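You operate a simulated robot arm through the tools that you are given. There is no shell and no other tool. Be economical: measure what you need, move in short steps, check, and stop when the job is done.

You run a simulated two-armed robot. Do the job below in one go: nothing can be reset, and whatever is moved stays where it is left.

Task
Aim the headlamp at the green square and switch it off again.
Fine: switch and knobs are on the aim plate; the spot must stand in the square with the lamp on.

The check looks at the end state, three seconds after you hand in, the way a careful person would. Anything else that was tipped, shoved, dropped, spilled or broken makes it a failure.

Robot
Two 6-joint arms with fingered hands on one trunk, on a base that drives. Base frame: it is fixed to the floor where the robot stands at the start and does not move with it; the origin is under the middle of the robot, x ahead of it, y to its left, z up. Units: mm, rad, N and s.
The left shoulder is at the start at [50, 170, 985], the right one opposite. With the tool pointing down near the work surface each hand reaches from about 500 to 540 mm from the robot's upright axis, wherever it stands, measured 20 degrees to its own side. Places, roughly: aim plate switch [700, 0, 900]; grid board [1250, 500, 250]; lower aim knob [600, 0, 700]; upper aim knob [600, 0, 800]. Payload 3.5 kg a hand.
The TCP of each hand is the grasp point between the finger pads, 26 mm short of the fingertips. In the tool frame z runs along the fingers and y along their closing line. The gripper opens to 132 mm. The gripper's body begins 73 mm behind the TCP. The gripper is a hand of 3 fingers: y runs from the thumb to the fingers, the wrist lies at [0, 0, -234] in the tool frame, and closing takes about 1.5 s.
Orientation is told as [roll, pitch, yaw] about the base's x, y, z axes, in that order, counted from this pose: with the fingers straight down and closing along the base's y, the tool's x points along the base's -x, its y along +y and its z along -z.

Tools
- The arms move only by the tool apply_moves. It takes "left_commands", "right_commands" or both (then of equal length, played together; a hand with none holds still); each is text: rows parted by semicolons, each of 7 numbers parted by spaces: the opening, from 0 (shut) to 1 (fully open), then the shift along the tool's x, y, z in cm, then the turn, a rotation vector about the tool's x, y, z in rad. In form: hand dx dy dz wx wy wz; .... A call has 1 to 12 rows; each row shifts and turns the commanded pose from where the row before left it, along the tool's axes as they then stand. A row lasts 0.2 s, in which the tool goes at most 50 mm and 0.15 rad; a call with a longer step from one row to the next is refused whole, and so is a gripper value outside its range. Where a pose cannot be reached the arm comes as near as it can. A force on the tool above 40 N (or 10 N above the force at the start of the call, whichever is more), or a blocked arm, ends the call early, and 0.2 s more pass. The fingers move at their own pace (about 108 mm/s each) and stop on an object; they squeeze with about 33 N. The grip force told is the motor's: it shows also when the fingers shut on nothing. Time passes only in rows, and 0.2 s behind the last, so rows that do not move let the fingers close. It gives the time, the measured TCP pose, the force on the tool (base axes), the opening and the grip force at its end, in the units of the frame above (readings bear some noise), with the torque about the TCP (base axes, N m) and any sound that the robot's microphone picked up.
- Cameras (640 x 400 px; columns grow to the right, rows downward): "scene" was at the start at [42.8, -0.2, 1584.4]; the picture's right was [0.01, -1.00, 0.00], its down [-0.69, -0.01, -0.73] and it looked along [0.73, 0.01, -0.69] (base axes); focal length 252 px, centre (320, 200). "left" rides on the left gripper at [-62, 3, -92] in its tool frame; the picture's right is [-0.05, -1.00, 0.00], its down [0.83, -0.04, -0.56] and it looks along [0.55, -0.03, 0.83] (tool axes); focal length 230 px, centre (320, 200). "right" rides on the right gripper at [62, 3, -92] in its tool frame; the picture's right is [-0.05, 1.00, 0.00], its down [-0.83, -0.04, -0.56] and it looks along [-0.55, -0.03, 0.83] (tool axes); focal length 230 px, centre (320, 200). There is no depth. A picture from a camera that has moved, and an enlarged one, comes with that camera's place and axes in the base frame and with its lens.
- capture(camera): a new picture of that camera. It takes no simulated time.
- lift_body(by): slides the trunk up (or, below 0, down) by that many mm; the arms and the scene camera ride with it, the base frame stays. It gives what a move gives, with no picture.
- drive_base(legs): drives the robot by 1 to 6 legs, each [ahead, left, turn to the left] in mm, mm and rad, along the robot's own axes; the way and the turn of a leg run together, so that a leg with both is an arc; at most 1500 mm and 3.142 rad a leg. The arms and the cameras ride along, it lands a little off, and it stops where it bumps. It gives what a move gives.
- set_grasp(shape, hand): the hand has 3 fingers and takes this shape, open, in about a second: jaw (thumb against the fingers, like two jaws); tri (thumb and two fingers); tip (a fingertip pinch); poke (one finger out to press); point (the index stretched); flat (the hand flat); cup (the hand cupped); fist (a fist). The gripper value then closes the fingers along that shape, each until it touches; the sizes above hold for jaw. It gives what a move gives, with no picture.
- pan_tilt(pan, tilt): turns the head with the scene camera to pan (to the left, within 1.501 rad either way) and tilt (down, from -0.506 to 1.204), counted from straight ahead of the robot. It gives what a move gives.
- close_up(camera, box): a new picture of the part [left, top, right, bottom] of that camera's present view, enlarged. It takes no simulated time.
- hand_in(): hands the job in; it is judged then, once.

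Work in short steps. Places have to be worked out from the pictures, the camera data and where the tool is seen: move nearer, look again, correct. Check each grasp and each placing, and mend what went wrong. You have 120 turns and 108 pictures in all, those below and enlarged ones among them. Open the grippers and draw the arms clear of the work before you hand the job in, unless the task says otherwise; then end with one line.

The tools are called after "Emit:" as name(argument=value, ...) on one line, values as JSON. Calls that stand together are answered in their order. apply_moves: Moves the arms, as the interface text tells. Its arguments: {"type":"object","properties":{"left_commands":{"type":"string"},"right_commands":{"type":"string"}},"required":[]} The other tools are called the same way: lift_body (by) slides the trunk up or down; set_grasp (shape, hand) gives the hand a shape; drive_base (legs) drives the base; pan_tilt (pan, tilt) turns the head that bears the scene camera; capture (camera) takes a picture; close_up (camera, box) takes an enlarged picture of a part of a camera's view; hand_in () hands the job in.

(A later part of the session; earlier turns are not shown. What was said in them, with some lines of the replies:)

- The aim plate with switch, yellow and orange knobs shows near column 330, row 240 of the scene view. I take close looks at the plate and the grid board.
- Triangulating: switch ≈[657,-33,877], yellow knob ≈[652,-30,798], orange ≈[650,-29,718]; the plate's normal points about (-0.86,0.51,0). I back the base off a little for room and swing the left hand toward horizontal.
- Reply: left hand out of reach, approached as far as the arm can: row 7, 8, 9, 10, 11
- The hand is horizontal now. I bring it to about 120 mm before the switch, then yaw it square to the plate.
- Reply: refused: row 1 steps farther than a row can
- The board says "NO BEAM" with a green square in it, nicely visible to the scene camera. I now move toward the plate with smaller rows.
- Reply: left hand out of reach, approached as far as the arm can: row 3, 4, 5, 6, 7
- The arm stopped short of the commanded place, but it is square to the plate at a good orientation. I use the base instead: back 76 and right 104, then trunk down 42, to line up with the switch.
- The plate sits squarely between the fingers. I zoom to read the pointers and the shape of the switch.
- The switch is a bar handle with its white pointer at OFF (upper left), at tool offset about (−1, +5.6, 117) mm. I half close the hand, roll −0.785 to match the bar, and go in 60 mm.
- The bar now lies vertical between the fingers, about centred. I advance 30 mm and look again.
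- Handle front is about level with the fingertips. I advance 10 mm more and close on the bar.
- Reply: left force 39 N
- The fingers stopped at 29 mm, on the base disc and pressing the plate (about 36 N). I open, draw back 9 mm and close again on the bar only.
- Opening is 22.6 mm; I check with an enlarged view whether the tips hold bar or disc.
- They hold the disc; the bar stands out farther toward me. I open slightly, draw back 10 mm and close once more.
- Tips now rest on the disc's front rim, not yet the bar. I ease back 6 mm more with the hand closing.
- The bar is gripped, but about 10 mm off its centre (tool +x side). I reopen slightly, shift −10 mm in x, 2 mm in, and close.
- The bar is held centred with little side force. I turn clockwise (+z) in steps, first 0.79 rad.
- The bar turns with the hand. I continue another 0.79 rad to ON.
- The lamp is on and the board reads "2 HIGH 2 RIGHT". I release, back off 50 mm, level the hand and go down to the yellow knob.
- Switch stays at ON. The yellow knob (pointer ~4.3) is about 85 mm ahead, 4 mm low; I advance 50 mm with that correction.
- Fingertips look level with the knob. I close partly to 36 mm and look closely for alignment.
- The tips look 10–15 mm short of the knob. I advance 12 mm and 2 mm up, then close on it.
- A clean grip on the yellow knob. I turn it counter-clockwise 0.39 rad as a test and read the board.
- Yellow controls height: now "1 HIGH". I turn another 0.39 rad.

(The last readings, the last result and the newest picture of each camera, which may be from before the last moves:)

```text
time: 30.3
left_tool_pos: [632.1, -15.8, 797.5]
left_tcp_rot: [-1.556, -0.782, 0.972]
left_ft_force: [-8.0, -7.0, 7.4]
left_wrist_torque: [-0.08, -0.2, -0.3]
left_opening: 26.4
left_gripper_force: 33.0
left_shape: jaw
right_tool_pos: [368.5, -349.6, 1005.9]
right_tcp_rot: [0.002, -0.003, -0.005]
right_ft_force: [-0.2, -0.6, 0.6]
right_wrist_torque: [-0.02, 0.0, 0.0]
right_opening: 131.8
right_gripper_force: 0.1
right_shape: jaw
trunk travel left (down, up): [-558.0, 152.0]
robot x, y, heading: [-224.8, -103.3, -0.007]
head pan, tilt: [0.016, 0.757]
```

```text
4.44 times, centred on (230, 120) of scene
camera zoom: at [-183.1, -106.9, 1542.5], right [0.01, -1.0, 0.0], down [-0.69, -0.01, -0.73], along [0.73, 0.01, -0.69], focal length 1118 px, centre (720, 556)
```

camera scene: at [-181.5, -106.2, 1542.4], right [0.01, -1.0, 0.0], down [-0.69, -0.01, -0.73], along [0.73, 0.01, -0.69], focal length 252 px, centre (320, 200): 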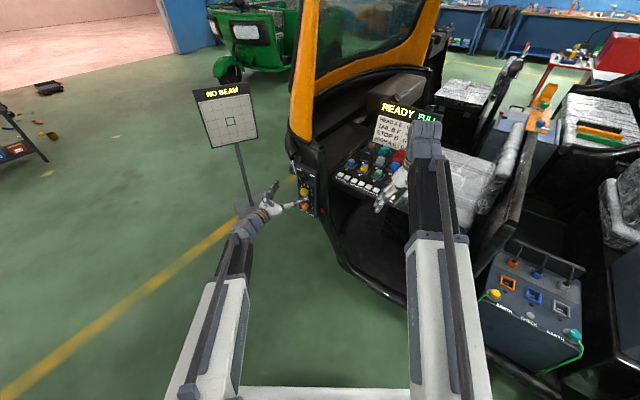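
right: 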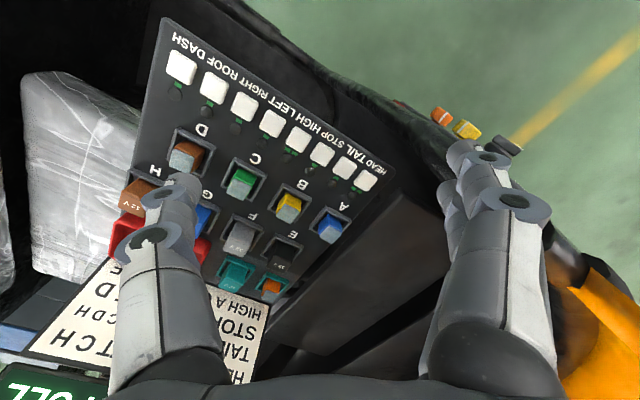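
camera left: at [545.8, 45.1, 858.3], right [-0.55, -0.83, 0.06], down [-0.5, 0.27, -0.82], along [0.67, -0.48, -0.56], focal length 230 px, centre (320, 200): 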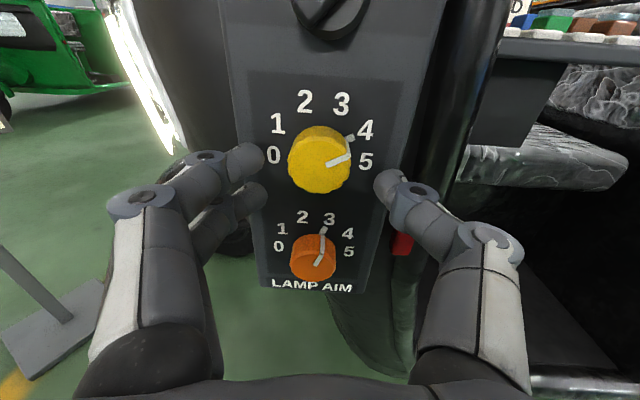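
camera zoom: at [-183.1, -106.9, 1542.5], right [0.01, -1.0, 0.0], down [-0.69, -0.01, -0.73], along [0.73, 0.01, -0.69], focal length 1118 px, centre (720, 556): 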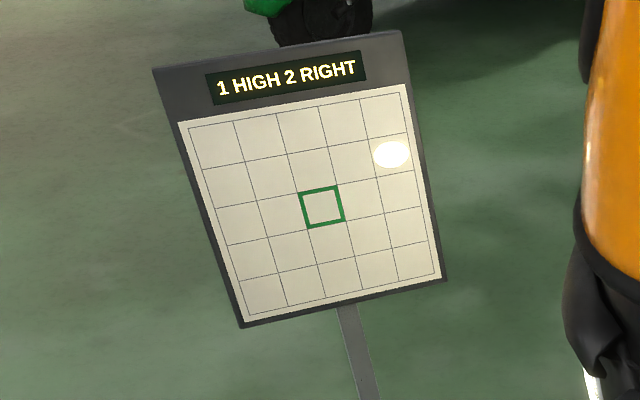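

The spot did not move, so the knob likely clicks in detents. I turn 0.26 more and check both views.

Emit:
apply_moves(left_commands="0 0 0 0 0 0 -0.13;0 0 0 0 0 0 -0.13;0 0 0 0 0 0 0")

Emit:
close_up(camera="scene", box=[185, 75, 275, 165])

Emit:
close_up(camera="left", box=[240, 100, 400, 220])

```text
time: 31.1
left_tool_pos: [631.5, -15.9, 798.5]
left_tcp_rot: [-1.559, -0.524, 0.977]
left_ft_force: [-11.6, -5.1, 7.2]
left_wrist_torque: [-0.08, -0.2, -0.3]
left_opening: 26.3
left_gripper_force: 33.1
left_shape: jaw
right_tool_pos: [366.8, -348.9, 1005.8]
right_tcp_rot: [-0.002, -0.003, -0.005]
right_ft_force: [-0.2, -0.8, -0.5]
right_wrist_torque: [0.01, -0.02, 0.01]
right_opening: 131.8
right_gripper_force: 0.1
right_shape: jaw
trunk travel left (down, up): [-558.0, 152.0]
robot x, y, heading: [-224.7, -106.4, -0.008]
head pan, tilt: [0.016, 0.757]
```

```text
4.44 times, centred on (230, 120) of scene
camera zoom: at [-183.4, -106.8, 1542.5], right [0.01, -1.0, 0.0], down [-0.69, -0.01, -0.73], along [0.73, 0.01, -0.69], focal length 1118 px, centre (720, 556)
```

zoom: 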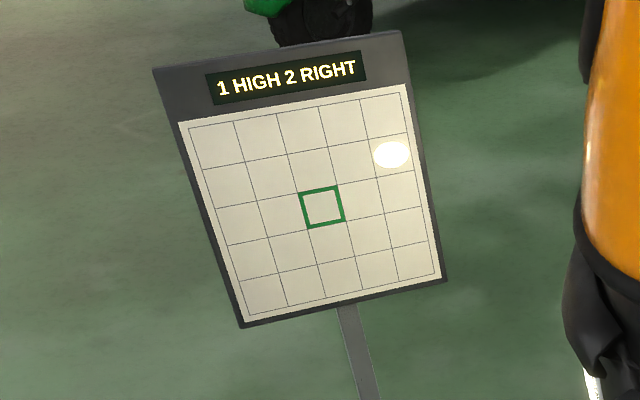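

```text
3.33 times, centred on (320, 160) of left
camera zoom: at [585.1, 80.2, 827.7], right [-0.24, -0.38, 0.89], down [-0.88, -0.31, -0.37], along [0.42, -0.87, -0.26], focal length 767 px, centre (320, 333)
```

zoom: 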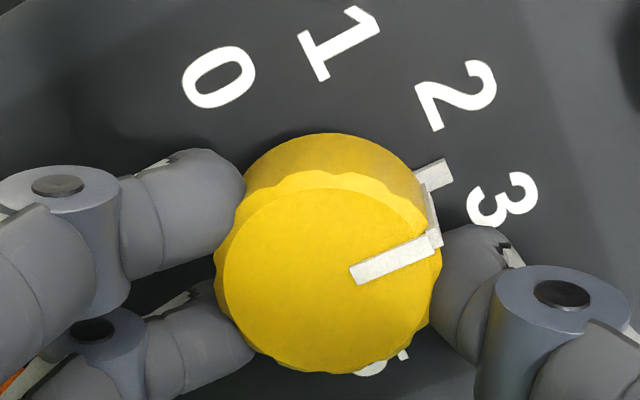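

The pointer passed 3 towards 2.5; the knob does turn with the hand, with digit steps about 0.7 rad. I turn 0.26 more toward 2.

Emit:
apply_moves(left_commands="0 0 0 0 0 0 -0.13;0 0 0 0 0 0 -0.13;0 0 0 0 0 0 0")

Emit:
close_up(camera="scene", box=[185, 75, 275, 165])

Emit:
close_up(camera="left", box=[240, 100, 400, 220])

```text
time: 31.9
left_tool_pos: [630.9, -17.2, 798.0]
left_tcp_rot: [-1.56, -0.262, 0.98]
left_ft_force: [-14.7, -4.6, 11.2]
left_wrist_torque: [-0.16, -0.2, -0.3]
left_opening: 26.6
left_gripper_force: 33.1
left_shape: jaw
right_tool_pos: [366.8, -348.9, 1006.4]
right_tcp_rot: [-0.001, -0.001, -0.006]
right_ft_force: [0.3, -0.2, 0.4]
right_wrist_torque: [-0.04, 0.01, 0.01]
right_opening: 132.0
right_gripper_force: 0.1
right_shape: jaw
trunk travel left (down, up): [-558.0, 152.0]
robot x, y, heading: [-220.4, -108.5, -0.008]
head pan, tilt: [0.016, 0.757]
```

```text
4.44 times, centred on (230, 120) of scene
camera zoom: at [-184.0, -106.7, 1542.6], right [0.01, -1.0, 0.0], down [-0.69, -0.01, -0.73], along [0.73, 0.01, -0.69], focal length 1118 px, centre (720, 556)
```

zoom: 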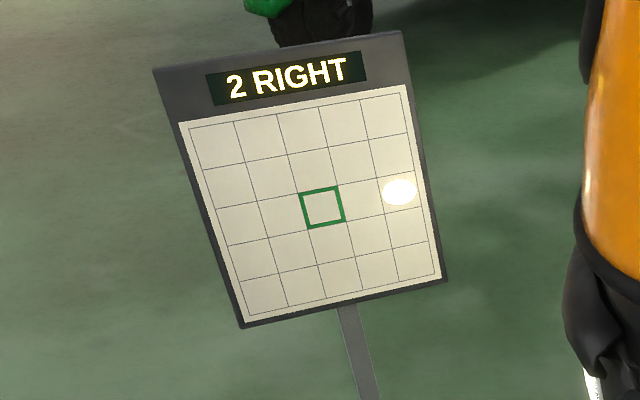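

```text
3.33 times, centred on (320, 160) of left
camera zoom: at [588.0, 84.4, 812.6], right [-0.11, -0.18, 0.98], down [-0.91, -0.37, -0.17], along [0.39, -0.91, -0.12], focal length 767 px, centre (320, 333)
```

zoom: 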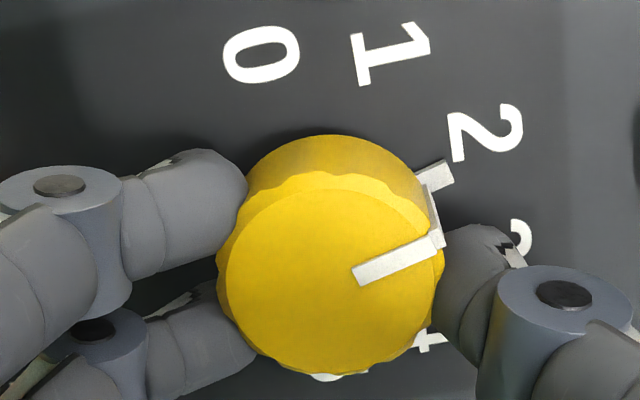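

Height is now right ("2 RIGHT"). I release, back off, and look at the knob settled.

Emit:
apply_moves(left_commands="0.36 0 0 0 0 0 0;0.36 0 0 0 0 0 0;0.36 0 0 -2.5 0 0 0;0.36 0 0 -2.5 0 0 0.13;0.36 0 0 0 0 0 0.13;0.36 0 0 0 0 0 0.13;0.36 0 0 0 0 0 0.13;0.36 0 0 0 0 0 0.13;0.36 0 0 0 0 0 0.13;0.36 0 0 0 0 0 0.13;0.36 0 0 0 0 0 0.13;0.36 0 0 0 0 0 0.13")

Emit:
apply_moves(left_commands="0.45 0 0 0 0 0 0.13;0.45 2.5 0 0 0 0 0;0.45 2.5 0 0 0 0 0;0.45 2.5 0 0 0 0 0;0.45 0.5 0 0 0 0 0;0.45 0 0 0 0 0 0")

Emit:
capture(camera="left")

Emit:
capture(camera="scene")

```text
time: 34.5
left_tool_pos: [590.1, 12.2, 797.4]
left_tcp_rot: [-1.481, -1.435, 0.896]
left_ft_force: [0.4, -0.8, -0.1]
left_wrist_torque: [0.0, 0.03, 0.04]
left_opening: 47.5
left_gripper_force: 0.1
left_shape: jaw
right_tool_pos: [367.8, -348.7, 1005.1]
right_tcp_rot: [0.0, 0.0, -0.004]
right_ft_force: [0.0, 1.3, 0.1]
right_wrist_torque: [-0.04, 0.04, 0.01]
right_opening: 132.0
right_gripper_force: 0.0
right_shape: jaw
trunk travel left (down, up): [-558.0, 152.0]
robot x, y, heading: [-224.5, -105.0, -0.005]
head pan, tilt: [0.016, 0.757]
```

```text
time: 35.9
left_tool_pos: [589.3, 12.1, 717.0]
left_tcp_rot: [-0.553, -1.557, -0.03]
left_ft_force: [0.9, 0.7, 0.7]
left_wrist_torque: [0.01, -0.01, 0.02]
left_opening: 58.8
left_gripper_force: 0.1
left_shape: jaw
right_tool_pos: [368.2, -347.8, 1005.8]
right_tcp_rot: [0.002, 0.0, -0.007]
right_ft_force: [0.1, 0.2, 0.2]
right_wrist_torque: [-0.03, 0.01, -0.02]
right_opening: 131.7
right_gripper_force: 0.0
right_shape: jaw
trunk travel left (down, up): [-558.0, 152.0]
robot x, y, heading: [-222.4, -106.4, -0.003]
head pan, tilt: [0.016, 0.757]
```

```text
66 pictures are left
camera left: at [514.6, 65.7, 780.3], right [-0.55, -0.83, 0.06], down [-0.5, 0.27, -0.82], along [0.67, -0.48, -0.56], focal length 230 px, centre (320, 200)
```

left: 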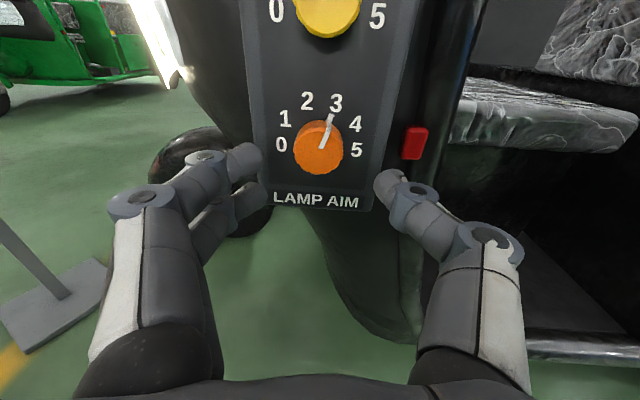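

```text
65 pictures are left
camera scene: at [-181.4, -106.2, 1542.4], right [0.01, -1.0, 0.0], down [-0.69, -0.01, -0.73], along [0.73, 0.01, -0.69], focal length 252 px, centre (320, 200)
```

scene: 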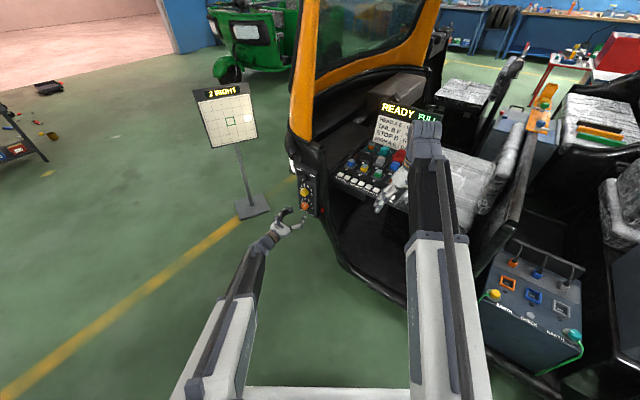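

Orange knob is at pointer 3, exactly 80 mm below the yellow. I advance 49 mm to the same grip depth and close.

Emit:
apply_moves(left_commands="0.45 -0.1 -0.1 1.7 0 0 0;0.4 0 0 1.6 0 0 0;0.36 0 0 1.6 0 0 0;0.36 0 0 0 0 0 0;0 0 0 0 0 0 0;0 0 0 0 0 0 0;0 0 0 0 0 0 0;0 0 0 0 0 0 0")

Emit:
close_up(camera="left", box=[240, 100, 400, 220])

```text
time: 37.7
left_tool_pos: [621.0, -14.0, 721.9]
left_tcp_rot: [-0.554, -1.557, -0.032]
left_ft_force: [-5.4, 1.1, 3.5]
left_wrist_torque: [-0.04, -0.05, 0.05]
left_opening: 23.4
left_gripper_force: 33.4
left_shape: jaw
left hand out of reach, approached as far as the arm can: row 3
right_tool_pos: [368.1, -349.5, 1005.9]
right_tcp_rot: [-0.001, 0.001, -0.005]
right_ft_force: [0.4, 0.7, -0.1]
right_wrist_torque: [-0.02, 0.02, -0.03]
right_opening: 131.9
right_gripper_force: 0.1
right_shape: jaw
trunk travel left (down, up): [-558.0, 152.0]
robot x, y, heading: [-222.3, -109.1, -0.001]
head pan, tilt: [0.016, 0.757]
```

```text
3.33 times, centred on (320, 160) of left
camera zoom: at [546.8, 39.1, 785.1], right [-0.55, -0.83, 0.06], down [-0.5, 0.27, -0.82], along [0.67, -0.48, -0.56], focal length 767 px, centre (320, 333)
```

zoom: 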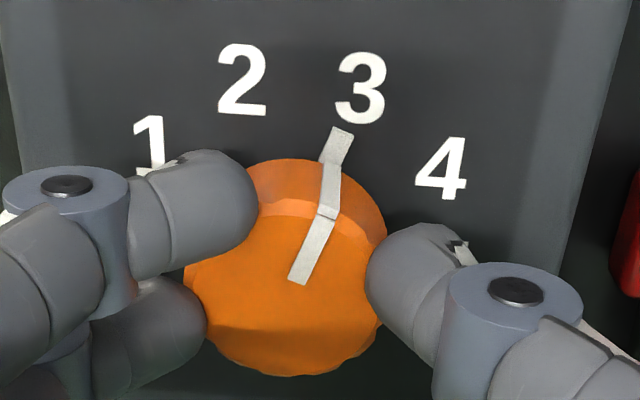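

The arm is near its reach limit but the knob is held. I turn counter-clockwise 0.52 rad and check.

Emit:
apply_moves(left_commands="0 0 0 0 0 0 -0.13;0 0 0 0 0 0 -0.13;0 0 0 0 0 0 -0.13;0 0 0 0 0 0 -0.13;0 0 0 0 0 0 0")

Emit:
close_up(camera="scene", box=[185, 75, 275, 165])

Emit:
close_up(camera="left", box=[240, 100, 400, 220])

```text
time: 38.9
left_tool_pos: [622.1, -10.7, 724.4]
left_tcp_rot: [-1.554, -1.039, 0.971]
left_ft_force: [8.3, 16.6, 15.8]
left_wrist_torque: [0.01, -0.32, 0.47]
left_opening: 22.8
left_gripper_force: 32.9
left_shape: jaw
right_tool_pos: [368.0, -347.4, 1006.0]
right_tcp_rot: [-0.002, 0.001, -0.002]
right_ft_force: [-1.1, 0.1, -1.3]
right_wrist_torque: [-0.01, 0.03, 0.0]
right_opening: 131.9
right_gripper_force: 0.1
right_shape: jaw
trunk travel left (down, up): [-558.0, 152.0]
robot x, y, heading: [-224.6, -106.9, -0.005]
head pan, tilt: [0.016, 0.757]
```

```text
4.44 times, centred on (230, 120) of scene
camera zoom: at [-182.4, -104.9, 1542.6], right [0.01, -1.0, 0.0], down [-0.69, -0.01, -0.73], along [0.73, 0.01, -0.69], focal length 1118 px, centre (720, 556)
```

zoom: 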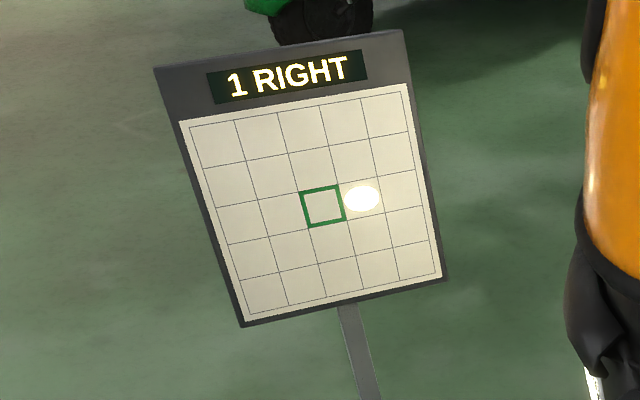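

```text
3.33 times, centred on (320, 160) of left
camera zoom: at [564.3, 66.6, 776.8], right [-0.46, -0.7, 0.55], down [-0.72, -0.07, -0.69], along [0.52, -0.71, -0.47], focal length 767 px, centre (320, 333)
```

zoom: 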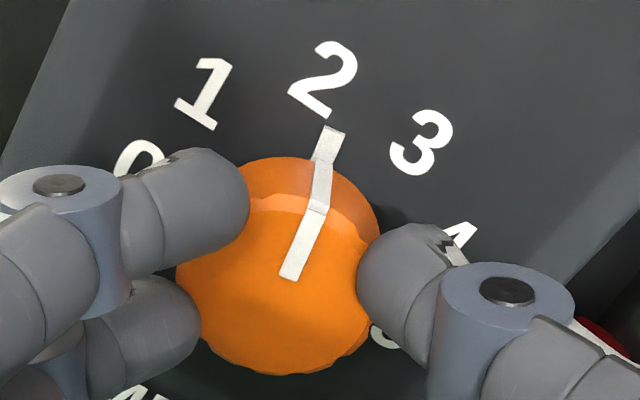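

Right direction: "1 RIGHT", pointer near 2. I relieve the side force slightly and turn 0.65 rad further toward 1.

Emit:
apply_moves(left_commands="0 -0.2 0.1 0 0 0 -0.1;0 0 0 0 0 0 -0.11;0 0 0 0 0 0 -0.11;0 0 0 0 0 0 -0.11;0 0 0 0 0 0 -0.11;0 0 0 0 0 0 -0.11;0 0 0 0 0 0 0")

Emit:
close_up(camera="scene", box=[185, 75, 275, 165])

Emit:
close_up(camera="left", box=[240, 100, 400, 220])

```text
time: 40.5
left_tool_pos: [622.4, -7.1, 722.7]
left_tcp_rot: [-1.556, -0.39, 0.988]
left_ft_force: [5.5, 32.9, 4.9]
left_wrist_torque: [0.19, -0.1, 0.72]
left_opening: 21.7
left_gripper_force: 33.1
left_shape: jaw
right_tool_pos: [368.6, -347.0, 1006.1]
right_tcp_rot: [-0.002, 0.001, -0.005]
right_ft_force: [0.5, 0.3, 0.2]
right_wrist_torque: [-0.05, -0.02, 0.0]
right_opening: 131.8
right_gripper_force: 0.1
right_shape: jaw
trunk travel left (down, up): [-558.0, 152.0]
robot x, y, heading: [-222.0, -99.8, -0.005]
head pan, tilt: [0.016, 0.757]
```

```text
4.44 times, centred on (230, 120) of scene
camera zoom: at [-181.5, -103.5, 1542.4], right [0.01, -1.0, 0.0], down [-0.69, -0.01, -0.73], along [0.73, 0.01, -0.69], focal length 1118 px, centre (720, 556)
```

zoom: 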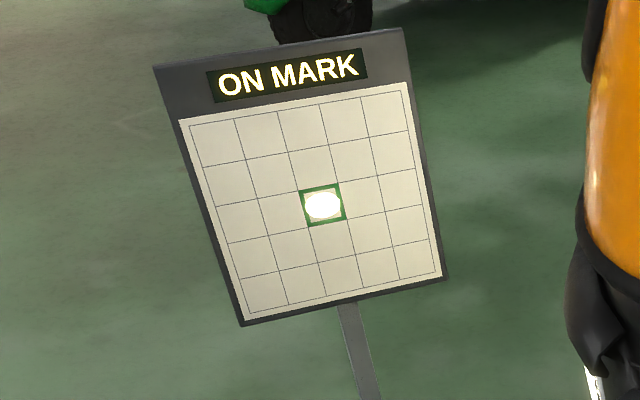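

```text
3.33 times, centred on (320, 160) of left
camera zoom: at [577.6, 91.2, 744.9], right [-0.17, -0.28, 0.94], down [-0.9, -0.35, -0.27], along [0.41, -0.89, -0.19], focal length 767 px, centre (320, 333)
```

zoom: 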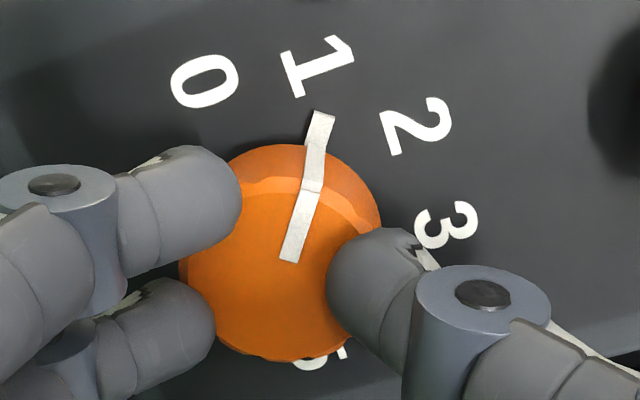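

"ON MARK". I release the knob, back straight off and check it stayed.

Emit:
apply_moves(left_commands="0.3 0 0 0 0 0 0;0.45 0 0 0 0 0 0;0.45 0 0 -2 0 0 0;0.45 0 0 -2 0 0 0;0.45 0 0 -2 0 0 0;0.45 0 0 0 0 0 0")

Emit:
close_up(camera="scene", box=[185, 75, 345, 225])

Emit:
capture(camera="left")

```text
time: 41.9
left_tool_pos: [571.3, 19.1, 725.8]
left_tcp_rot: [-1.558, -0.392, 0.978]
left_ft_force: [0.6, -0.1, 0.0]
left_wrist_torque: [-0.02, 0.01, -0.02]
left_opening: 59.0
left_gripper_force: 0.2
left_shape: jaw
right_tool_pos: [368.2, -348.4, 1004.7]
right_tcp_rot: [0.0, 0.0, -0.007]
right_ft_force: [-0.2, 0.6, 0.6]
right_wrist_torque: [0.01, 0.01, -0.02]
right_opening: 132.2
right_gripper_force: 0.0
right_shape: jaw
trunk travel left (down, up): [-558.0, 152.0]
robot x, y, heading: [-221.7, -103.4, -0.005]
head pan, tilt: [0.016, 0.757]
```

```text
2.67 times, centred on (265, 150) of scene
camera zoom: at [-181.4, -106.1, 1542.4], right [0.01, -1.0, 0.0], down [-0.69, -0.01, -0.73], along [0.73, 0.01, -0.69], focal length 671 px, centre (467, 333)
```

zoom: 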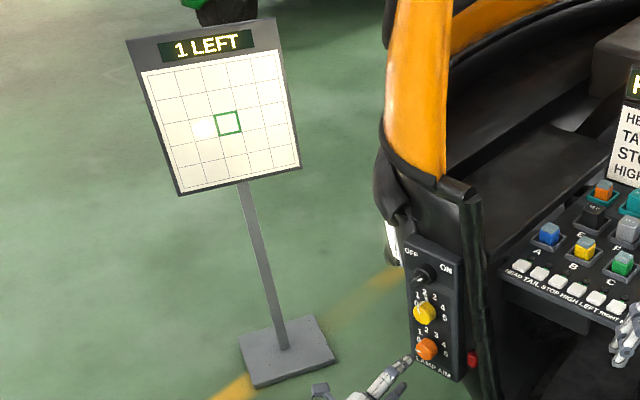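

```text
58 pictures are left
camera left: at [527.0, 118.0, 748.1], right [-0.18, -0.28, 0.94], down [-0.9, -0.34, -0.27], along [0.4, -0.9, -0.2], focal length 230 px, centre (320, 200)
```

left: 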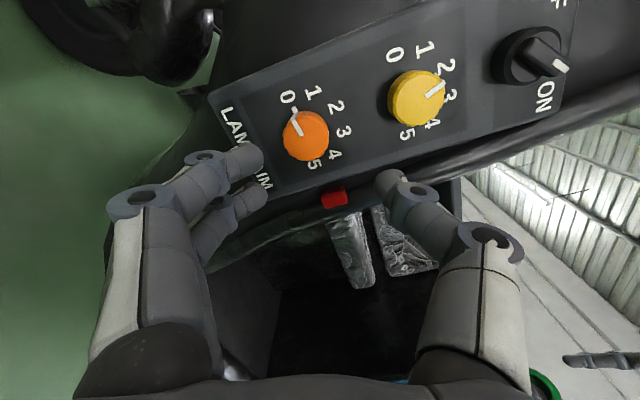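

On release the orange knob slipped one notch past: "1 LEFT", pointer at 0. I level the hand, raise it 80 mm, then lower the trunk 80 mm to gain reach for a cleaner regrip.

Emit:
apply_moves(left_commands="0.45 0 0 0 0 0 0.13;0.45 0 0 0 0 0 0.13;0.45 0 0 0 0 0 0.13;0.45 0 0 0 0 0 0.13;0.45 0 0 0 0 0 0.13;0.45 0 0 0 0 0 0.13;0.45 0 0 0 0 0 0.13;0.45 0 0 0 0 0 0.13;0.45 0 0 0 0 0 0.13;0.45 -4 0 0 0 0 0;0.45 -4 0 0 0 0 0;0.45 0 0 0 0 0 0")

Emit:
lift_body(by=-80)

Emit:
capture(camera="left")

```text
time: 44.5
left_tool_pos: [574.4, 21.4, 805.1]
left_tcp_rot: [-0.514, -1.557, -0.075]
left_ft_force: [-0.4, -0.5, 0.2]
left_wrist_torque: [0.0, 0.01, -0.03]
left_opening: 59.1
left_gripper_force: 0.0
left_shape: jaw
right_tool_pos: [368.2, -349.4, 1006.3]
right_tcp_rot: [-0.002, -0.002, -0.003]
right_ft_force: [0.8, 0.0, -0.2]
right_wrist_torque: [-0.02, 0.01, 0.0]
right_opening: 132.1
right_gripper_force: 0.0
right_shape: jaw
trunk travel left (down, up): [-558.0, 152.0]
robot x, y, heading: [-226.9, -108.3, -0.01]
head pan, tilt: [0.016, 0.757]
```

```text
time: 45.7
left_tool_pos: [573.5, 21.2, 725.4]
left_tcp_rot: [-0.534, -1.557, -0.054]
left_ft_force: [0.3, 0.7, 0.9]
left_wrist_torque: [-0.02, 0.0, 0.01]
left_opening: 59.0
left_gripper_force: 0.0
left_shape: jaw
right_tool_pos: [367.8, -349.0, 925.6]
right_tcp_rot: [0.001, 0.0, -0.004]
right_ft_force: [1.1, -0.1, 0.7]
right_wrist_torque: [-0.01, -0.01, 0.01]
right_opening: 131.7
right_gripper_force: 0.0
right_shape: jaw
trunk travel left (down, up): [-478.0, 232.0]
robot x, y, heading: [-222.7, -100.2, -0.009]
head pan, tilt: [0.016, 0.757]
```

```text
57 pictures are left
camera left: at [500.1, 74.2, 788.4], right [-0.55, -0.83, 0.06], down [-0.5, 0.27, -0.82], along [0.67, -0.48, -0.56], focal length 230 px, centre (320, 200)
```

left: 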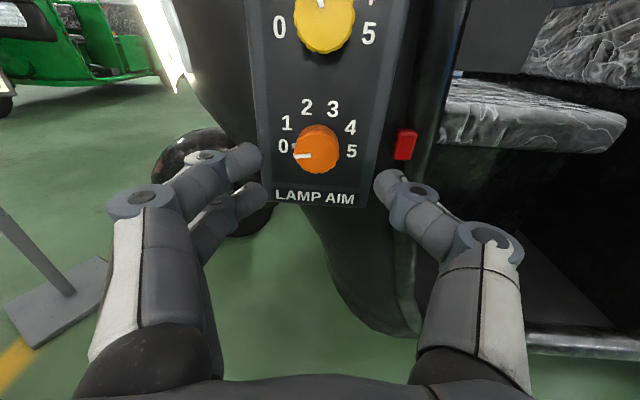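

Orange pointer is at 0. Target grip TCP ≈[630,−15,718]: 67 mm in, 6 mm down. I go in and close.

Emit:
apply_moves(left_commands="0.45 0.3 -0.1 1.7 0 0 0;0.45 0.3 0 1.7 0 0 0;0.4 0 0 1.7 0 0 0;0.36 0 0 1.6 0 0 0;0.36 0 0 0 0 0 0;0 0 0 0 0 0 0;0 0 0 0 0 0 0;0 0 0 0 0 0 0;0 0 0 0 0 0 0")

Emit:
close_up(camera="left", box=[240, 100, 400, 220])

```text
time: 47.7
left_tool_pos: [626.3, -18.4, 719.2]
left_tcp_rot: [-0.534, -1.557, -0.051]
left_ft_force: [3.4, -2.0, 2.2]
left_wrist_torque: [-0.01, -0.06, -0.04]
left_opening: 25.9
left_gripper_force: 33.3
left_shape: jaw
right_tool_pos: [368.3, -348.8, 925.1]
right_tcp_rot: [-0.001, 0.001, -0.005]
right_ft_force: [0.5, 0.4, -0.3]
right_wrist_torque: [0.0, 0.02, 0.01]
right_opening: 131.8
right_gripper_force: 0.1
right_shape: jaw
trunk travel left (down, up): [-478.0, 232.0]
robot x, y, heading: [-221.4, -103.7, -0.005]
head pan, tilt: [0.016, 0.757]
```

```text
3.33 times, centred on (320, 160) of left
camera zoom: at [553.0, 34.7, 782.6], right [-0.55, -0.83, 0.06], down [-0.5, 0.27, -0.82], along [0.67, -0.48, -0.56], focal length 767 px, centre (320, 333)
```

zoom: 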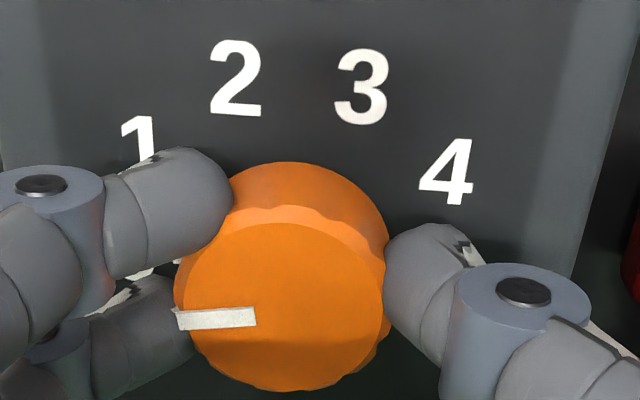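

A clean, low-force grip. I turn clockwise 0.6 rad.

Emit:
apply_moves(left_commands="0 0 0 0 0 0 0.12;0 0 0 0 0 0 0.12;0 0 0 0 0 0 0.12;0 0 0 0 0 0 0.12;0 0 0 0 0 0 0.12;0 0 0 0 0 0 0")

Emit:
close_up(camera="scene", box=[185, 45, 345, 205])

Emit:
close_up(camera="left", box=[240, 100, 400, 220])

```text
time: 49.1
left_tool_pos: [627.9, -17.9, 717.6]
left_tcp_rot: [1.546, -0.976, -2.141]
left_ft_force: [-11.7, -5.9, -9.1]
left_wrist_torque: [0.05, 0.18, -0.26]
left_opening: 25.7
left_gripper_force: 33.0
left_shape: jaw
right_tool_pos: [367.8, -349.2, 924.7]
right_tcp_rot: [-0.001, -0.002, -0.006]
right_ft_force: [-0.4, 0.7, -0.6]
right_wrist_torque: [0.0, -0.01, 0.02]
right_opening: 131.8
right_gripper_force: 0.1
right_shape: jaw
trunk travel left (down, up): [-478.0, 232.0]
robot x, y, heading: [-224.9, -103.3, -0.007]
head pan, tilt: [0.016, 0.757]
```

```text
2.50 times, centred on (265, 125) of scene
camera zoom: at [-181.4, -106.6, 1462.3], right [0.01, -1.0, 0.0], down [-0.69, -0.01, -0.73], along [0.73, 0.01, -0.69], focal length 629 px, centre (458, 388)
```

zoom: 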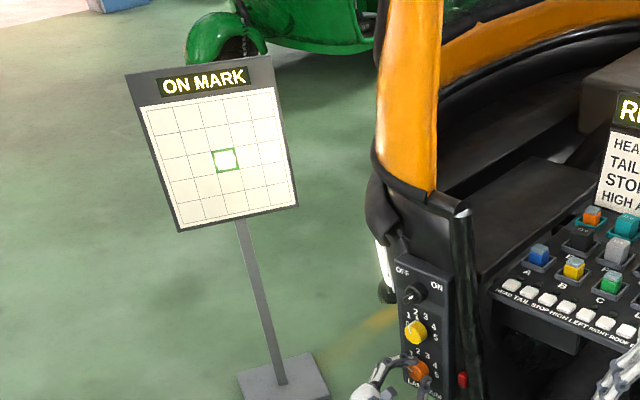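

```text
3.33 times, centred on (320, 160) of left
camera zoom: at [534.2, 5.7, 772.2], right [-0.48, -0.71, -0.52], down [-0.23, 0.67, -0.7], along [0.85, -0.22, -0.49], focal length 767 px, centre (320, 333)
```

zoom: 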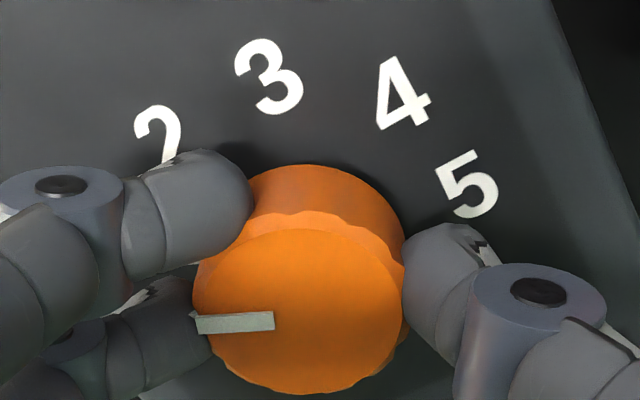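

"ON MARK" with only modest force. I release and back off, then check.

Emit:
apply_moves(left_commands="0.15 0 0 0 0 0 0;0.3 0 0 0 0 0 0;0.4 0 0 0 0 0 0;0.45 0 0 -2 0 0 0;0.45 0 0 -2 0 0 0;0.45 0 0 -2 0 0 0;0.45 0 0 0 0 0 -0.13;0.45 0 0 0 0 0 -0.13;0.45 0 0 0 0 0 -0.13;0.45 0 0 0 0 0 -0.13;0.45 0 0 0 0 0 -0.08")

Emit:
close_up(camera="scene", box=[185, 45, 345, 205])

Emit:
capture(camera="left")

```text
time: 51.5
left_tool_pos: [579.5, 16.0, 718.8]
left_tcp_rot: [-0.606, -1.556, 0.02]
left_ft_force: [0.1, 0.0, -0.3]
left_wrist_torque: [-0.01, -0.01, -0.03]
left_opening: 58.8
left_gripper_force: 0.2
left_shape: jaw
right_tool_pos: [367.9, -348.8, 925.5]
right_tcp_rot: [-0.001, 0.002, -0.006]
right_ft_force: [-0.3, -0.1, -0.2]
right_wrist_torque: [0.01, 0.0, -0.01]
right_opening: 132.0
right_gripper_force: 0.0
right_shape: jaw
trunk travel left (down, up): [-478.0, 232.0]
robot x, y, heading: [-223.2, -104.7, -0.008]
head pan, tilt: [0.016, 0.757]
```

```text
2.50 times, centred on (265, 125) of scene
camera zoom: at [-181.4, -106.2, 1462.4], right [0.01, -1.0, 0.0], down [-0.69, -0.01, -0.73], along [0.73, 0.01, -0.69], focal length 629 px, centre (458, 388)
```

zoom: 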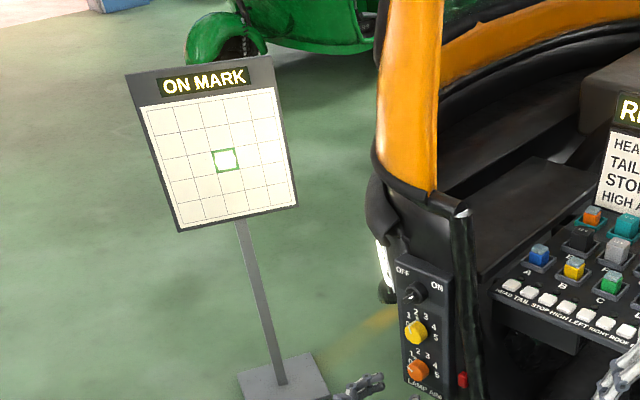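

```text
52 pictures are left
camera left: at [504.9, 69.4, 782.3], right [-0.55, -0.83, 0.06], down [-0.5, 0.27, -0.82], along [0.67, -0.49, -0.56], focal length 230 px, centre (320, 200)
```

left: 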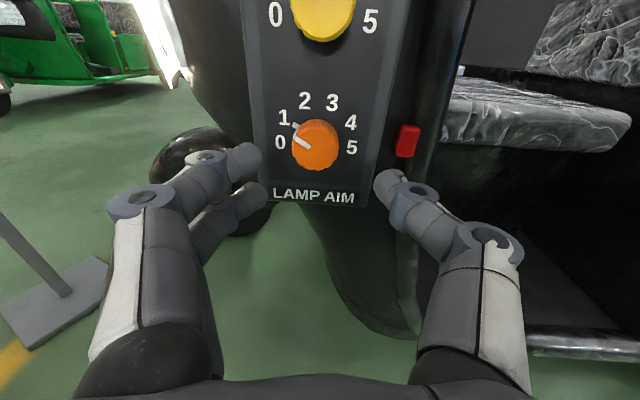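

ON MARK holds with the hand away. I raise the trunk 80 and the hand 81 to the switch level, rolled +0.785 to match the ON bar.

Emit:
lift_body(by=80)

Emit:
apply_moves(left_commands="0.45 -2.7 0 0 0 0 0;0.45 -2.7 0 0 0 0 0;0.45 -2.7 0 0 0 0 0;0.45 0 0 0 0 0 0.131;0.45 0 0 0 0 0 0.131;0.45 0 0 0 0 0 0.131;0.45 0 0 0 0 0 0.131;0.45 0 0 0 0 0 0.131;0.45 0 0 0 0 0 0.131;0.45 0 0 0 0 0 0")

Emit:
capture(camera="left")

```text
time: 52.6
left_tool_pos: [579.1, 17.4, 798.4]
left_tcp_rot: [-0.511, -1.557, -0.076]
left_ft_force: [-0.8, -0.2, -0.8]
left_wrist_torque: [-0.04, 0.0, 0.01]
left_opening: 58.8
left_gripper_force: 0.1
left_shape: jaw
right_tool_pos: [367.7, -348.1, 1005.7]
right_tcp_rot: [0.0, 0.0, -0.006]
right_ft_force: [-0.2, -0.4, -1.6]
right_wrist_torque: [-0.03, 0.0, 0.0]
right_opening: 132.1
right_gripper_force: 0.2
right_shape: jaw
trunk travel left (down, up): [-558.0, 152.0]
robot x, y, heading: [-225.7, -104.0, -0.002]
head pan, tilt: [0.016, 0.757]
```

```text
time: 54.8
left_tool_pos: [580.7, 15.0, 878.9]
left_tcp_rot: [1.554, -0.789, -2.148]
left_ft_force: [-1.1, -0.2, -0.2]
left_wrist_torque: [0.03, 0.01, 0.02]
left_opening: 59.1
left_gripper_force: 0.1
left_shape: jaw
right_tool_pos: [368.9, -349.5, 1006.1]
right_tcp_rot: [0.0, 0.001, -0.005]
right_ft_force: [-0.1, 0.0, -1.2]
right_wrist_torque: [-0.03, -0.02, -0.02]
right_opening: 131.8
right_gripper_force: 0.0
right_shape: jaw
trunk travel left (down, up): [-558.0, 152.0]
robot x, y, heading: [-223.9, -104.9, -0.004]
head pan, tilt: [0.016, 0.757]
```

```text
51 pictures are left
camera left: at [481.9, 31.2, 927.4], right [-0.42, -0.62, -0.67], down [-0.16, 0.77, -0.61], along [0.89, -0.15, -0.42], focal length 230 px, centre (320, 200)
```

left: 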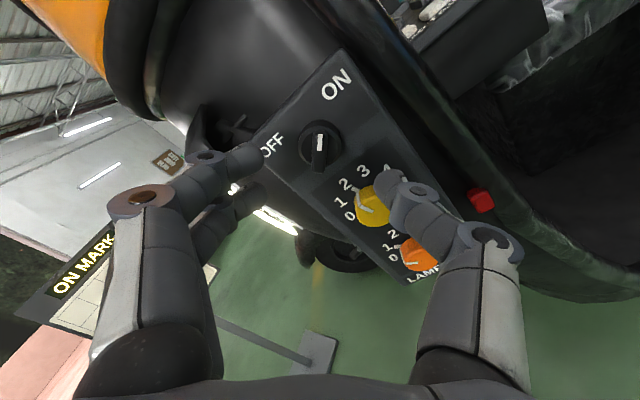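

The bar is lined up vertical in view. I narrow the opening, advance 48 mm to the earlier grip pose, and close.

Emit:
apply_moves(left_commands="0.3 0.1 0.1 0 0 0 0;0.3 0 0 1.6 0 0 0;0.3 0 0 1.6 0 0 0;0.3 0 0 1.6 0 0 0;0.3 0 0 0 0 0 0;0 0 0 0 0 0 0;0 0 0 0 0 0 0;0 0 0 0 0 0 0;0 0 0 0 0 0 0")

Emit:
close_up(camera="left", box=[240, 120, 400, 240])

```text
time: 56.8
left_tool_pos: [621.1, -10.2, 881.1]
left_tcp_rot: [1.553, -0.79, -2.146]
left_ft_force: [2.0, -1.8, 0.8]
left_wrist_torque: [0.01, -0.03, 0.01]
left_opening: 5.5
left_gripper_force: 33.0
left_shape: jaw
right_tool_pos: [368.9, -349.7, 1005.1]
right_tcp_rot: [0.001, 0.0, -0.006]
right_ft_force: [0.1, 0.7, 0.7]
right_wrist_torque: [-0.01, 0.0, 0.03]
right_opening: 131.9
right_gripper_force: 0.1
right_shape: jaw
trunk travel left (down, up): [-558.0, 152.0]
robot x, y, heading: [-227.6, -101.3, -0.003]
head pan, tilt: [0.016, 0.757]
```

```text
3.33 times, centred on (320, 180) of left
camera zoom: at [522.8, 6.4, 927.7], right [-0.42, -0.62, -0.67], down [-0.16, 0.77, -0.61], along [0.89, -0.15, -0.42], focal length 767 px, centre (320, 267)
```

zoom: 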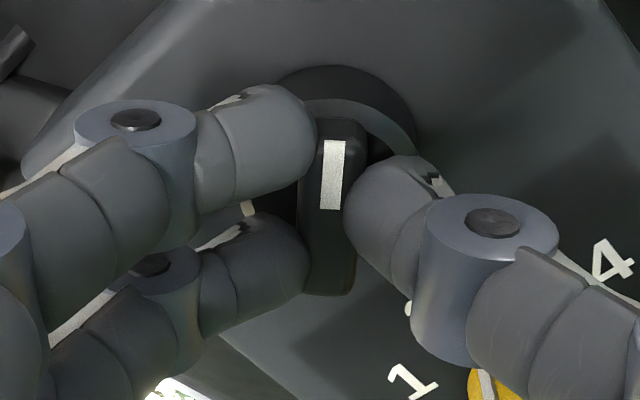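

Same good grip on the bar. One last look at the board, then I turn it back counter-clockwise 1.57 rad.

Emit:
close_up(camera="scene", box=[185, 75, 275, 165])

Emit:
apply_moves(left_commands="0 0 0 0 0 0 -0.131;0 0 0 0 0 0 -0.131;0 0 0 0 0 0 -0.131;0 0 0 0 0 0 -0.131;0 0 0 0 0 0 -0.131;0 0 0 0 0 0 -0.131;0 0 0 0 0 0 -0.131;0 0 0 0 0 0 -0.131;0 0 0 0 0 0 -0.131;0 0 0 0 0 0 -0.131;0 0 0 0 0 0 -0.131;0 0 0 0 0 0 -0.131")

Emit:
close_up(camera="scene", box=[185, 75, 345, 205])

Emit:
close_up(camera="left", box=[240, 120, 400, 240])

```text
4.44 times, centred on (230, 120) of scene
camera zoom: at [-181.1, -106.4, 1542.4], right [0.01, -1.0, 0.0], down [-0.69, -0.01, -0.73], along [0.73, 0.01, -0.69], focal length 1118 px, centre (720, 556)
```

zoom: 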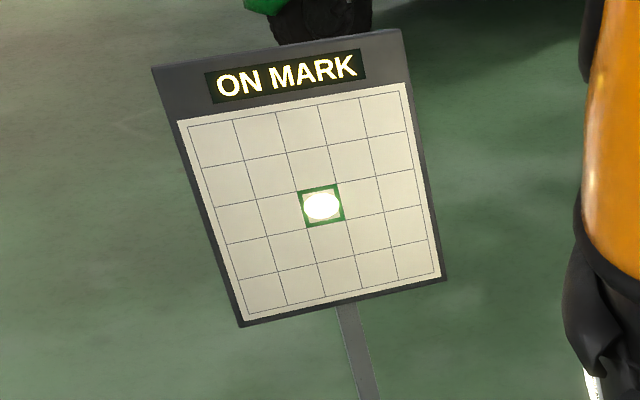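

```text
time: 59.4
left_tool_pos: [620.9, -6.9, 879.0]
left_tcp_rot: [-1.554, -0.774, 0.972]
left_ft_force: [9.3, 17.2, 3.0]
left_wrist_torque: [0.06, -0.17, 0.31]
left_opening: 3.5
left_gripper_force: 33.1
left_shape: jaw
right_tool_pos: [367.6, -346.5, 1003.7]
right_tcp_rot: [-0.002, 0.0, -0.007]
right_ft_force: [0.5, -0.2, -0.8]
right_wrist_torque: [-0.02, 0.01, 0.02]
right_opening: 131.7
right_gripper_force: 0.1
right_shape: jaw
trunk travel left (down, up): [-558.0, 152.0]
robot x, y, heading: [-221.4, -105.4, -0.003]
head pan, tilt: [0.016, 0.757]
```

```text
3.08 times, centred on (265, 140) of scene
camera zoom: at [-181.0, -104.2, 1542.4], right [0.01, -1.0, 0.0], down [-0.69, -0.01, -0.73], along [0.73, 0.01, -0.69], focal length 774 px, centre (489, 385)
```

zoom: 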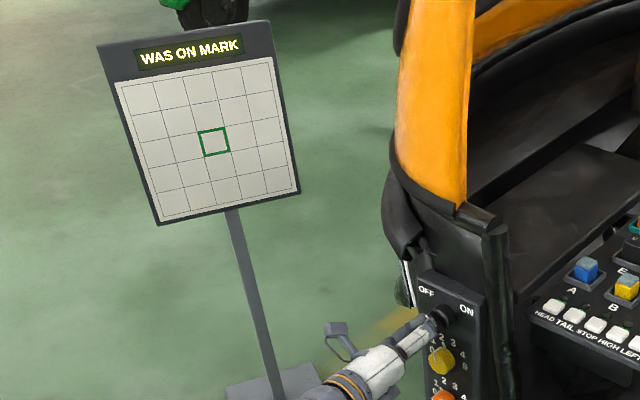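

```text
3.33 times, centred on (320, 180) of left
camera zoom: at [569.6, 82.3, 921.2], right [-0.36, -0.56, 0.75], down [-0.81, -0.21, -0.54], along [0.46, -0.8, -0.38], focal length 767 px, centre (320, 267)
```

zoom: 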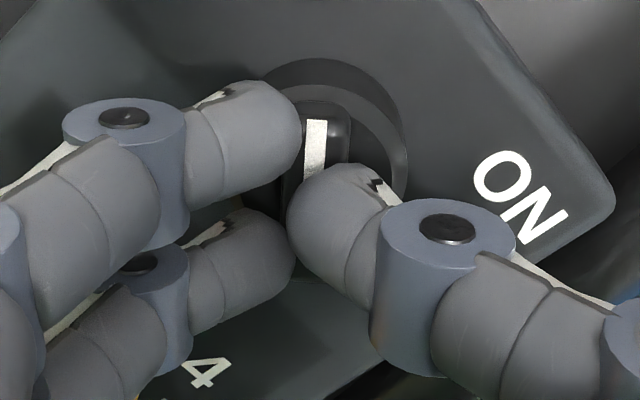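

The lamp is off and the board reads "WAS ON MARK". I open the hand and withdraw straight back.

Emit:
apply_moves(left_commands="0.15 0 0 0 0 0 0;0.3 0 0 0 0 0 0;0.4 0 0 0 0 0 0;0.45 0 0 -2 0 0 0;0.45 0 0 -2 0 0 0;0.45 0 0 -3 0 0 0;0.6 0 0 -3 0 0 0;1 0 0 0 0 0 0.13;1 0 0 0 0 0 0.13;1 0 0 0 0 0 0.13;1 0 0 0 0 0 0.13;1 0 0 0 0 0 0.13")

Emit:
drive_base(legs=[[-80, 0, 0]])

Emit:
capture(camera="left")

Emit:
capture(camera="scene")

```text
time: 62.0
left_tool_pos: [538.0, 46.7, 880.2]
left_tcp_rot: [-1.485, -1.43, 0.897]
left_ft_force: [-0.4, 0.3, -0.3]
left_wrist_torque: [0.01, -0.03, 0.0]
left_opening: 132.2
left_gripper_force: 0.1
left_shape: jaw
right_tool_pos: [367.9, -348.4, 1005.8]
right_tcp_rot: [0.001, 0.001, -0.006]
right_ft_force: [0.2, 0.6, 0.2]
right_wrist_torque: [0.05, 0.01, -0.01]
right_opening: 132.2
right_gripper_force: 0.0
right_shape: jaw
trunk travel left (down, up): [-558.0, 152.0]
robot x, y, heading: [-223.5, -103.2, -0.007]
head pan, tilt: [0.016, 0.757]
```

```text
time: 63.1
left_tool_pos: [456.1, 46.6, 881.3]
left_tcp_rot: [-1.492, -1.428, 0.902]
left_ft_force: [0.3, -1.0, -0.6]
left_wrist_torque: [-0.02, 0.02, 0.01]
left_opening: 131.9
left_gripper_force: 0.1
left_shape: jaw
right_tool_pos: [286.7, -349.1, 1005.5]
right_tcp_rot: [0.0, -0.001, -0.006]
right_ft_force: [-0.2, -0.1, -0.4]
right_wrist_torque: [0.02, -0.03, 0.01]
right_opening: 131.9
right_gripper_force: 0.1
right_shape: jaw
trunk travel left (down, up): [-558.0, 152.0]
robot x, y, heading: [-301.9, -107.4, -0.005]
head pan, tilt: [0.016, 0.757]
```

```text
46 pictures are left
camera left: at [386.5, 106.8, 943.3], right [-0.54, -0.82, 0.19], down [-0.56, 0.18, -0.81], along [0.63, -0.55, -0.55], focal length 230 px, centre (320, 200)
```

left: 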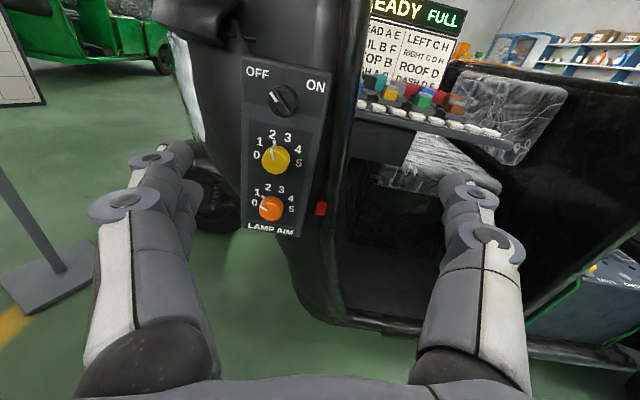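

```text
45 pictures are left
camera scene: at [-263.2, -105.8, 1542.5], right [0.01, -1.0, 0.0], down [-0.69, -0.01, -0.73], along [0.73, 0.01, -0.69], focal length 252 px, centre (320, 200)
```

scene: 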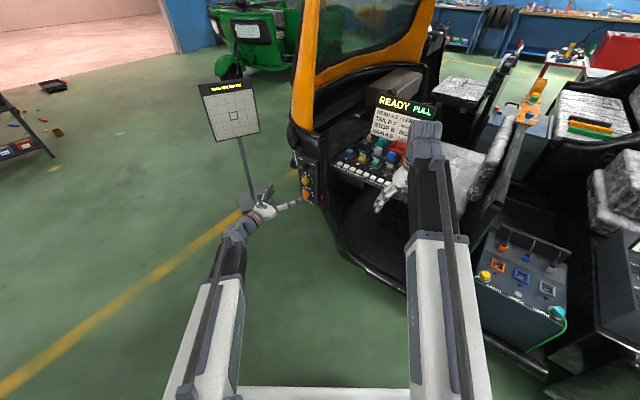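

The switch points to OFF, the knobs stand at 2 and 1, the board reads "WAS ON MARK", and both hands are open and clear. I confirm the board text once and hand in.

Emit:
close_up(camera="scene", box=[185, 75, 345, 215])

Emit:
hand_in()

```text
2.86 times, centred on (265, 145) of scene
camera zoom: at [-263.2, -105.8, 1542.5], right [0.01, -1.0, 0.0], down [-0.69, -0.01, -0.73], along [0.73, 0.01, -0.69], focal length 719 px, centre (477, 357)
```

zoom: 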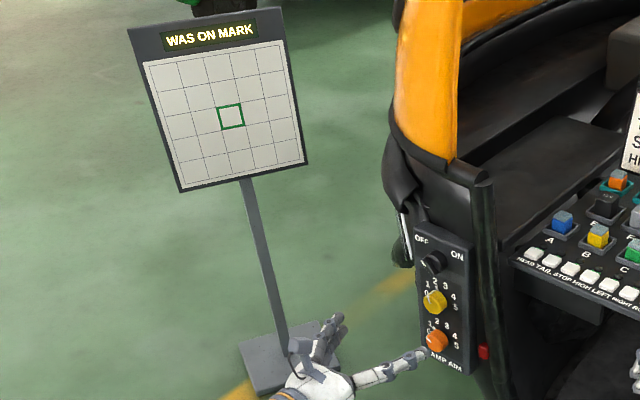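

```text
The job is handed in.
```

The headlamp's spot stood in the green square with the lamp on, and the lamp is now switched off; the board reads "WAS ON MARK".
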